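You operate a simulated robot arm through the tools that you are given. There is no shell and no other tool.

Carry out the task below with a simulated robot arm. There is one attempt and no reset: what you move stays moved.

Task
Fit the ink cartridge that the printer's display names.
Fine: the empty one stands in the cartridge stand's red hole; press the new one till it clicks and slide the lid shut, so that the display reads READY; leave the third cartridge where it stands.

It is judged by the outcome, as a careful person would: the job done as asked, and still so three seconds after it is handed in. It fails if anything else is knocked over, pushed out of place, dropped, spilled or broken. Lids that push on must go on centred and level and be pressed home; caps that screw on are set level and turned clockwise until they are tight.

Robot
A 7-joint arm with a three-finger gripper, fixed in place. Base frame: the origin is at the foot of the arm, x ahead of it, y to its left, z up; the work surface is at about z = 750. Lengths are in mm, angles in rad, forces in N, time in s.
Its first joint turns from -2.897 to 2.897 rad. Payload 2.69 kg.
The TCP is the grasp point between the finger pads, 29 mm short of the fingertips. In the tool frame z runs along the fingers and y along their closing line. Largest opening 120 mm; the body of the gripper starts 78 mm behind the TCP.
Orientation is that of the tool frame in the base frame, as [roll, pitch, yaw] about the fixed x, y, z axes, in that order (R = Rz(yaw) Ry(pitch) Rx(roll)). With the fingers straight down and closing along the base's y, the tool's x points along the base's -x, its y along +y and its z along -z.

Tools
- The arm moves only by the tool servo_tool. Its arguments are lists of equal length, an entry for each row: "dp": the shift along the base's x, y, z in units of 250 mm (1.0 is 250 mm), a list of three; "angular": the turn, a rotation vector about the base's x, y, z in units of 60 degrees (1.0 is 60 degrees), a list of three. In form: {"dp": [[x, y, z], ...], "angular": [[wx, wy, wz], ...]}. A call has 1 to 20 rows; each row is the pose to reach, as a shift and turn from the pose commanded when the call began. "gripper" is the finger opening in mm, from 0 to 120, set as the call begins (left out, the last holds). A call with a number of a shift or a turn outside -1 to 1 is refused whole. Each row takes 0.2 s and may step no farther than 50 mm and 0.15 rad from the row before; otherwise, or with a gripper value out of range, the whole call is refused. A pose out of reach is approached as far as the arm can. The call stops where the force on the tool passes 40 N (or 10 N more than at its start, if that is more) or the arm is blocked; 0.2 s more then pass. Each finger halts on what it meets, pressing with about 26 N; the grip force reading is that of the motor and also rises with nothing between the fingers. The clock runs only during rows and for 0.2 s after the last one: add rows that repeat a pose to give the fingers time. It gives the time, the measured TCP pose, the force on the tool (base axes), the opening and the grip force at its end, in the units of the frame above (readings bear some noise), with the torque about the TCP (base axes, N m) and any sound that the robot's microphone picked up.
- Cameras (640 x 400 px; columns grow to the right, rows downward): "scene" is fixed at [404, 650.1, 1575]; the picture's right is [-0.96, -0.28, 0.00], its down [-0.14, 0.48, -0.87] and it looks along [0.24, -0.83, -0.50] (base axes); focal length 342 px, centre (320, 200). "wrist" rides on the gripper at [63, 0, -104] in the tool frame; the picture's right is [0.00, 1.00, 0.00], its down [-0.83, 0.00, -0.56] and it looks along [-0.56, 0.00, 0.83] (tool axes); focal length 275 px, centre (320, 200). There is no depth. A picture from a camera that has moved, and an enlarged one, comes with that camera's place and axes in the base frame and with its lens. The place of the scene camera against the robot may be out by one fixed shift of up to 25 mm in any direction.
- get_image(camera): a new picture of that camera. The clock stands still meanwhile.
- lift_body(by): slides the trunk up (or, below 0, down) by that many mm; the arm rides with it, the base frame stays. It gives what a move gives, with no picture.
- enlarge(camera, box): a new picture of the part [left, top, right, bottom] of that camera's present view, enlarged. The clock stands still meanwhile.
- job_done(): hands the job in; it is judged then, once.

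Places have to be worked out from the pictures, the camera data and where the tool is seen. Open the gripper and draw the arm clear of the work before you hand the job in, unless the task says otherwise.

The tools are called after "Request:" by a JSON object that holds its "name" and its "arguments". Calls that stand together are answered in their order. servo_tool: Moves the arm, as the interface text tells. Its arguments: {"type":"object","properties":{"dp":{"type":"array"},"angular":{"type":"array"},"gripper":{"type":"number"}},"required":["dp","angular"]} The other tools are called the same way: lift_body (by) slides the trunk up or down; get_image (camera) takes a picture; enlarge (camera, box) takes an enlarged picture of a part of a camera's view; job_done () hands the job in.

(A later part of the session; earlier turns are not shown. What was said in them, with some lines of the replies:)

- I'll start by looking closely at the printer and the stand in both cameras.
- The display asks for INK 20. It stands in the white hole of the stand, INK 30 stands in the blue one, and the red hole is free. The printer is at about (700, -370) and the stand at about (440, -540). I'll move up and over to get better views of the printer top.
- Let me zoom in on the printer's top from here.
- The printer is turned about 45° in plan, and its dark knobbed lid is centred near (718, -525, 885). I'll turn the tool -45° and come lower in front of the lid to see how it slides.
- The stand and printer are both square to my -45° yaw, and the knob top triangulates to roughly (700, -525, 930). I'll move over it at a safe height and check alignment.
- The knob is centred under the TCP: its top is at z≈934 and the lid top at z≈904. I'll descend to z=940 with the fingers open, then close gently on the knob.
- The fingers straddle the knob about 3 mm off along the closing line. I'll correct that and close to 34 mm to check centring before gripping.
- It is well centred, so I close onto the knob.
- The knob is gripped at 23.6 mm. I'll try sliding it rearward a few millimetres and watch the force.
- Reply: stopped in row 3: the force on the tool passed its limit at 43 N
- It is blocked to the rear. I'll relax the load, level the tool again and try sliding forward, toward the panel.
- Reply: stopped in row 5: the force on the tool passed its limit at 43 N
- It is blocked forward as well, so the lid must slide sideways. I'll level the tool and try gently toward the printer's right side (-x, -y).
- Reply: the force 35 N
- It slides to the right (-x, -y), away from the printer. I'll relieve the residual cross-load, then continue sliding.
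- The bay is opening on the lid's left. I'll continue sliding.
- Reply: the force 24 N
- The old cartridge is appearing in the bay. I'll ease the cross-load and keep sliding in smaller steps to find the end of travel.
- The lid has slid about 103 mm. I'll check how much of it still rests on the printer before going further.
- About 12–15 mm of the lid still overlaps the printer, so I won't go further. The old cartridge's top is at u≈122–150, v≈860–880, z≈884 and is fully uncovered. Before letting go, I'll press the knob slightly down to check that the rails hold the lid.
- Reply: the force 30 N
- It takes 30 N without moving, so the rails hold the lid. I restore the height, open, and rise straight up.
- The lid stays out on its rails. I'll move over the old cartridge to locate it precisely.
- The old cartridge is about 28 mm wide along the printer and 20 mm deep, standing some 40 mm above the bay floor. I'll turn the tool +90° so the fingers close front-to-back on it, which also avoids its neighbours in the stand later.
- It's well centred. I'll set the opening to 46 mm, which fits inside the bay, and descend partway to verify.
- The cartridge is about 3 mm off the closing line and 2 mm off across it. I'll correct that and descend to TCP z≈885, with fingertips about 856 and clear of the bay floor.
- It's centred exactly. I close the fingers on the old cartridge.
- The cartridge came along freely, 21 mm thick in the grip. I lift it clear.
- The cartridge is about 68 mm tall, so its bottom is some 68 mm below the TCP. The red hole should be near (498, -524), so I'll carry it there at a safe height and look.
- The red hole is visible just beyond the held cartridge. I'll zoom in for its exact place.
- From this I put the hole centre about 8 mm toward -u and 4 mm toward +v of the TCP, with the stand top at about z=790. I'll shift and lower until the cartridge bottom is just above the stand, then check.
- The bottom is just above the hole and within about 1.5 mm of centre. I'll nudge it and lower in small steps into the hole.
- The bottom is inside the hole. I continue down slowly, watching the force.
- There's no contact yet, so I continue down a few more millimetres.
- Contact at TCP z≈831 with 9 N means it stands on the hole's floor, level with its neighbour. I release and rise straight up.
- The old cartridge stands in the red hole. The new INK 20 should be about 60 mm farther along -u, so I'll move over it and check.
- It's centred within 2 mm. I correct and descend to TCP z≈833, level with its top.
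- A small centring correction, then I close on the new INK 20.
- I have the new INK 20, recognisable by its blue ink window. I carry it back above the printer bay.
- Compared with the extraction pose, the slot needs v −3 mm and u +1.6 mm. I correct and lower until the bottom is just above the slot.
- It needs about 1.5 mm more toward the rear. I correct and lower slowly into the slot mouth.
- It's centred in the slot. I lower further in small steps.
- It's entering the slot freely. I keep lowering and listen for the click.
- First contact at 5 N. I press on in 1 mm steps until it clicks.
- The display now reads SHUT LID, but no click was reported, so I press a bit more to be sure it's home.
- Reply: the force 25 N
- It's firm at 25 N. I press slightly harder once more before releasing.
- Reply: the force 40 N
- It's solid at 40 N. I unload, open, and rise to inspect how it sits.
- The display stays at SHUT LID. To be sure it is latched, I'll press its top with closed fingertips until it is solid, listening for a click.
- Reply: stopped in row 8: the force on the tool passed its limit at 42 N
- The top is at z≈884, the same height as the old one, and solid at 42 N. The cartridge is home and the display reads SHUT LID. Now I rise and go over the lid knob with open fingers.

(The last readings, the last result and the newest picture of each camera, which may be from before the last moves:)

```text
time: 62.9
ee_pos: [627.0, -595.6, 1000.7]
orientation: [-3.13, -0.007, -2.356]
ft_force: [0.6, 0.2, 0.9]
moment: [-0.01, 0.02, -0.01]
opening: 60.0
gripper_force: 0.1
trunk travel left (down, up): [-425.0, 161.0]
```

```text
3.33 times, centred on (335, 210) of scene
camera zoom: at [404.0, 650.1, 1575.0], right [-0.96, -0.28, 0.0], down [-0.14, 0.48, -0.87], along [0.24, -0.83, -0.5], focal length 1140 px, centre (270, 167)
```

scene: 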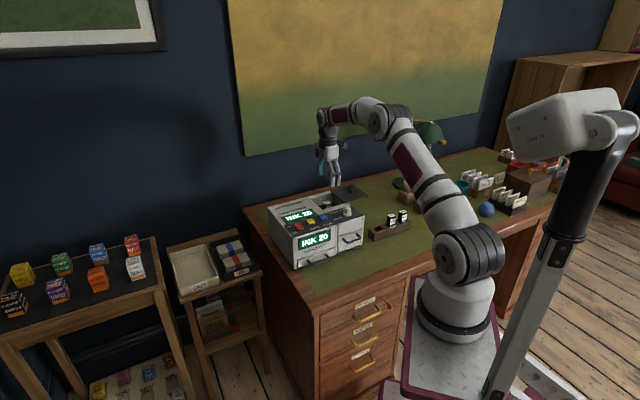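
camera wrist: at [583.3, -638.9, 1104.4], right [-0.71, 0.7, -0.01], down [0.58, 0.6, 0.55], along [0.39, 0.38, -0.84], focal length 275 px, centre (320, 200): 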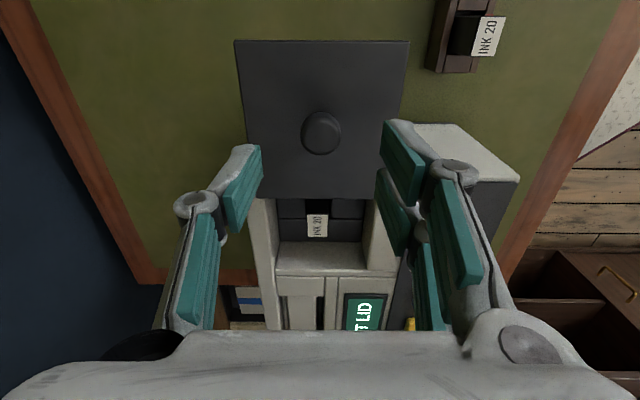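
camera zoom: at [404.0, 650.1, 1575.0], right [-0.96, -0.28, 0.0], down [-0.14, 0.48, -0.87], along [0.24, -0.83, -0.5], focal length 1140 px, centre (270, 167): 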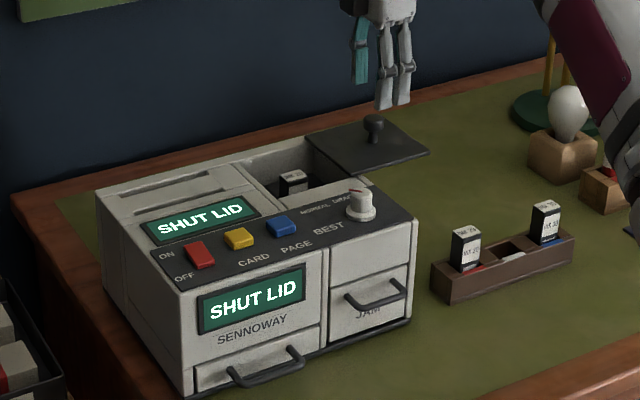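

The knob is centred under the TCP. I correct the slight tilt and descend to z≈940.

Request:
{"name": "servo_tool", "arguments": {"dp": [[0, 0, -0.06], [0, 0, -0.14], [0, 0, -0.2], [0, 0, -0.242], [0, 0, -0.242]], "angular": [[0.012, 0.0025, 0], [0.012, 0.0025, 0], [0.012, 0.0025, 0], [0.012, 0.0025, 0], [0.012, 0.0025, 0]]}}

Request:
{"name": "enlarge", "arguments": {"camera": "wrist", "box": [200, 80, 440, 260]}}

```text
time: 64.1
ee_pos: [628.5, -597.0, 941.1]
orientation: [-3.141, -0.001, -2.356]
ft_force: [-0.3, -0.4, 0.5]
moment: [0.01, 0.01, 0.02]
opening: 60.4
gripper_force: 0.0
trunk travel left (down, up): [-425.0, 161.0]
```

```text
2.22 times, centred on (320, 170) of wrist
camera zoom: at [584.4, -641.3, 1044.6], right [-0.71, 0.7, 0.0], down [0.59, 0.59, 0.56], along [0.39, 0.39, -0.83], focal length 612 px, centre (320, 267)
```

zoom: 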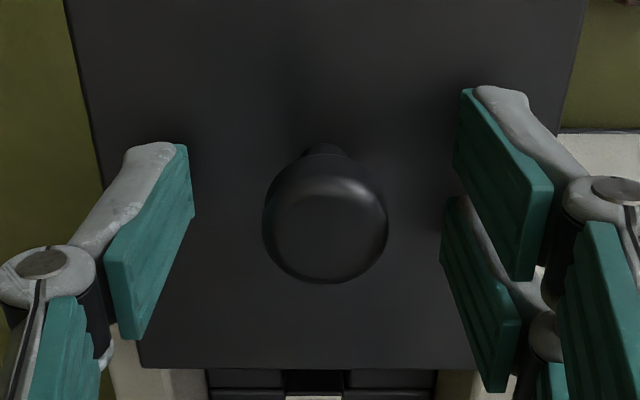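

The knob is within 1 mm of centre. I close on it.

Request:
{"name": "servo_tool", "arguments": {"dp": [[-0.003, 0.003, 0], [-0.003, 0.003, 0], [-0.003, 0.003, 0], [-0.003, 0.003, 0]], "angular": [[0, 0, 0], [0, 0, 0], [0, 0, 0], [0, 0, 0]], "gripper": 18}}

Request:
{"name": "servo_tool", "arguments": {"dp": [[0.02, 0.02, 0], [0.04, 0.04, 0], [0.06, 0.06, 0], [0.08, 0.08, 0], [0.08, 0.08, 0]], "angular": [[0, 0, 0], [0, 0, 0], [0, 0, 0], [0, 0, 0], [0, 0, 0]]}}

Request:
{"name": "get_image", "arguments": {"camera": "wrist"}}

```text
time: 65.1
ee_pos: [627.2, -594.2, 942.4]
orientation: [-3.141, 0.001, -2.358]
ft_force: [9.4, -10.8, -0.3]
moment: [-0.21, -0.1, 0.04]
opening: 24.0
gripper_force: 45.1
trunk travel left (down, up): [-425.0, 161.0]
```

```text
time: 66.3
ee_pos: [647.2, -576.2, 941.5]
orientation: [-3.137, 0.0, -2.358]
ft_force: [17.8, -17.0, 13.5]
moment: [-0.12, -0.11, 0.03]
opening: 23.7
gripper_force: 45.4
trunk travel left (down, up): [-425.0, 161.0]
```

```text
taken
camera wrist: at [603.2, -620.7, 1045.2], right [-0.71, 0.7, 0.0], down [0.58, 0.59, 0.56], along [0.39, 0.39, -0.83], focal length 275 px, centre (320, 200)
```

wrist: 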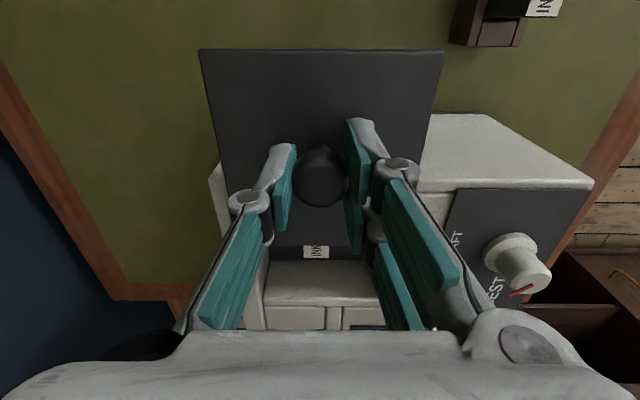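

The lid follows. I relieve the cross-load and slide it most of the way shut.

Request:
{"name": "servo_tool", "arguments": {"dp": [[0.0055, -0.0055, 0.003], [0.0355, 0.0245, 0.003], [0.0655, 0.0545, 0.003], [0.0955, 0.0845, 0.003], [0.1255, 0.1145, 0.003], [0.1555, 0.1445, 0.003], [0.1855, 0.1745, 0.003], [0.1855, 0.1745, 0.003]], "angular": [[0, 0, 0], [0, 0, 0], [0, 0, 0], [0, 0, 0], [0, 0, 0], [0, 0, 0], [0, 0, 0], [0, 0, 0]]}}

Request:
{"name": "enlarge", "arguments": {"camera": "scene", "box": [255, 170, 375, 270]}}

```text
time: 68.1
ee_pos: [691.4, -532.2, 942.3]
orientation: [-3.141, 0.0, -2.356]
ft_force: [6.5, -6.5, 15.3]
moment: [-0.15, 0.1, 0.11]
opening: 24.2
gripper_force: 44.9
trunk travel left (down, up): [-425.0, 161.0]
```

```text
4.00 times, centred on (315, 220) of scene
camera zoom: at [404.0, 650.1, 1575.0], right [-0.96, -0.28, 0.0], down [-0.14, 0.48, -0.87], along [0.24, -0.83, -0.5], focal length 1368 px, centre (340, 120)
```

zoom: 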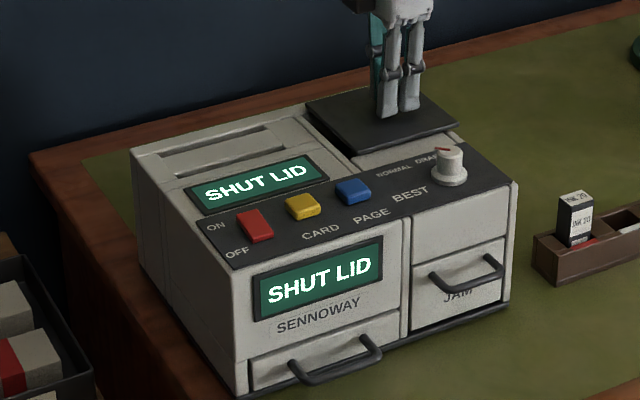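

About 12 mm are left. I finish the slide in small steps until it stops.

Request:
{"name": "servo_tool", "arguments": {"dp": [[0.009, 0.009, 0.002], [0.018, 0.018, 0.002], [0.027, 0.027, 0.002], [0.033, 0.033, 0.002], [0.039, 0.039, 0.002], [0.039, 0.039, 0.002]], "angular": [[0, 0, 0], [0, 0, 0], [0, 0, 0], [0, 0, 0], [0, 0, 0], [0, 0, 0]]}}

Request:
{"name": "enlarge", "arguments": {"camera": "scene", "box": [255, 170, 375, 270]}}

Request:
{"name": "get_image", "arguments": {"camera": "wrist"}}

```text
time: 69.5
ee_pos: [701.0, -523.8, 942.9]
orientation: [3.141, 0.0, -2.359]
ft_force: [0.4, -16.1, 7.2]
moment: [0.13, -0.33, 0.04]
opening: 23.8
gripper_force: 44.9
trunk travel left (down, up): [-425.0, 161.0]
```

```text
4.00 times, centred on (315, 220) of scene
camera zoom: at [404.0, 650.1, 1575.0], right [-0.96, -0.28, 0.0], down [-0.14, 0.48, -0.87], along [0.24, -0.83, -0.5], focal length 1368 px, centre (340, 120)
```

zoom: 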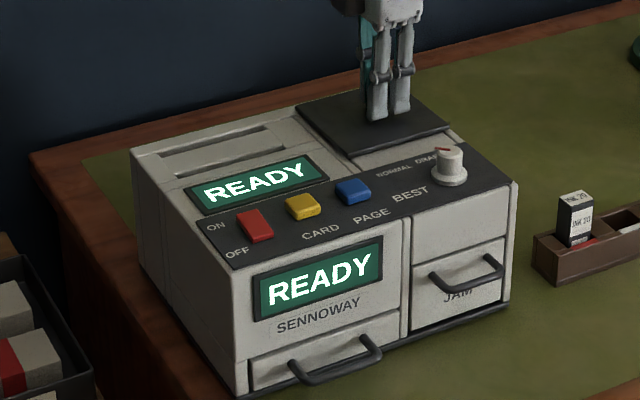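

```text
taken
camera wrist: at [656.2, -568.3, 1045.1], right [-0.71, 0.71, 0.0], down [0.59, 0.59, 0.55], along [0.39, 0.39, -0.83], focal length 275 px, centre (320, 200)
```

wrist: 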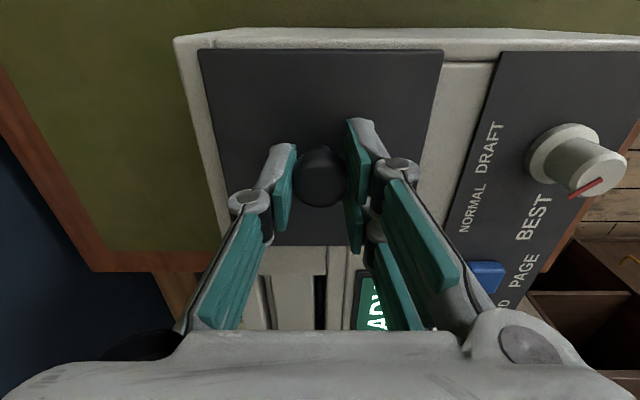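

The display reads READY and the lid is against its stop. I ease the load, open, and rise straight up.

Request:
{"name": "servo_tool", "arguments": {"dp": [[0, -0.003, 0], [0, -0.003, 0]], "angular": [[0, 0, 0], [0, 0, 0]]}}

Request:
{"name": "servo_tool", "arguments": {"dp": [[0, 0, 0], [0, 0, 0], [0, 0, 0.08], [0, 0, 0.25], [0, 0, 0.42], [0, 0, 0.58], [0, 0, 0.58]], "angular": [[0, 0, 0], [0, 0, 0], [0, 0, 0], [0, 0, 0], [0, 0, 0], [0, 0, 0], [0, 0, 0]], "gripper": 70}}

Request:
{"name": "servo_tool", "arguments": {"dp": [[-0.16, 0.1, 0.05], [-0.32, 0.2, 0.1], [-0.48, 0.3, 0.15], [-0.64, 0.4, 0.2], [-0.8, 0.5, 0.2], [-0.8, 0.5, 0.2]], "angular": [[0, 0, 0], [0, 0, 0], [0, 0, 0], [0, 0, 0], [0, 0, 0], [0, 0, 0]]}}

Request:
{"name": "get_image", "arguments": {"camera": "scene"}}

Request:
{"name": "enlarge", "arguments": {"camera": "scene", "box": [255, 160, 435, 280]}}

```text
time: 70.1
ee_pos: [699.8, -523.8, 943.1]
orientation: [3.14, -0.002, -2.356]
ft_force: [-2.8, -13.0, 2.5]
moment: [-0.69, 0.54, 0.14]
opening: 24.1
gripper_force: 45.0
trunk travel left (down, up): [-425.0, 161.0]
```

```text
time: 71.7
ee_pos: [700.7, -523.6, 1090.0]
orientation: [3.142, 0.0, -2.356]
ft_force: [0.1, 0.3, 0.2]
moment: [0.02, 0.01, -0.02]
opening: 69.9
gripper_force: 0.1
trunk travel left (down, up): [-425.0, 161.0]
```

```text
time: 73.1
ee_pos: [500.8, -401.1, 1139.6]
orientation: [3.141, 0.0, -2.356]
ft_force: [-0.1, -0.5, -0.3]
moment: [-0.01, 0.04, -0.01]
opening: 70.3
gripper_force: 0.0
trunk travel left (down, up): [-425.0, 161.0]
```

```text
taken
```

scene: 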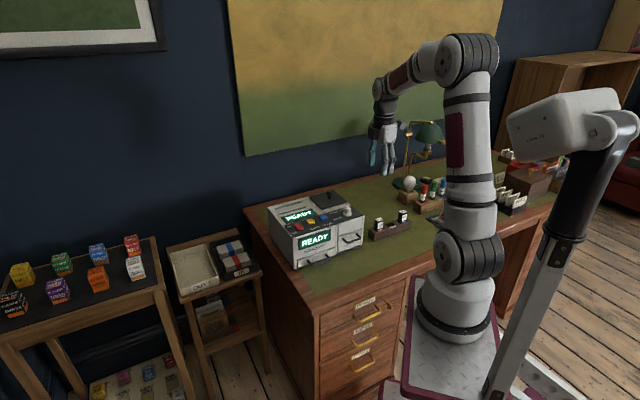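

```text
3.33 times, centred on (345, 220) of scene
camera zoom: at [404.0, 650.1, 1575.0], right [-0.96, -0.28, 0.0], down [-0.14, 0.48, -0.87], along [0.24, -0.83, -0.5], focal length 1140 px, centre (237, 133)
```

zoom: 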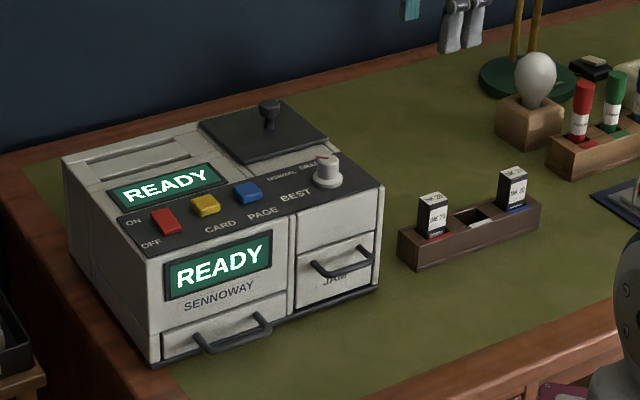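

The display reads READY with the lid shut. The empty cartridge stands in the red hole, INK 30 is untouched in the blue hole, and the arm is clear with the gripper open, so I hand the job in.

Request:
{"name": "job_done", "arguments": {}}

```text
The job is handed in.
```

The new INK 20 cartridge is in the printer, the lid is slid shut, and both displays read READY.

- **Old cartridge:** the empty INK 20 stands in the red hole of the stand.
- **Third cartridge:** INK 30 was not touched and still stands in the blue hole.
- **Click not heard:** the microphone reported no click when I pressed the new cartridge in. I pressed it to about 40 N and it didn't go any lower. It sits at the same height as the old one did, and the display changed to SHUT LID.
- **Lid:** before finding that it slides sideways, I pushed it backward and forward, and both tries stopped at about 43 N. The pictures show no shift of the printer.

The gripper is open and the arm is clear of the desk items.
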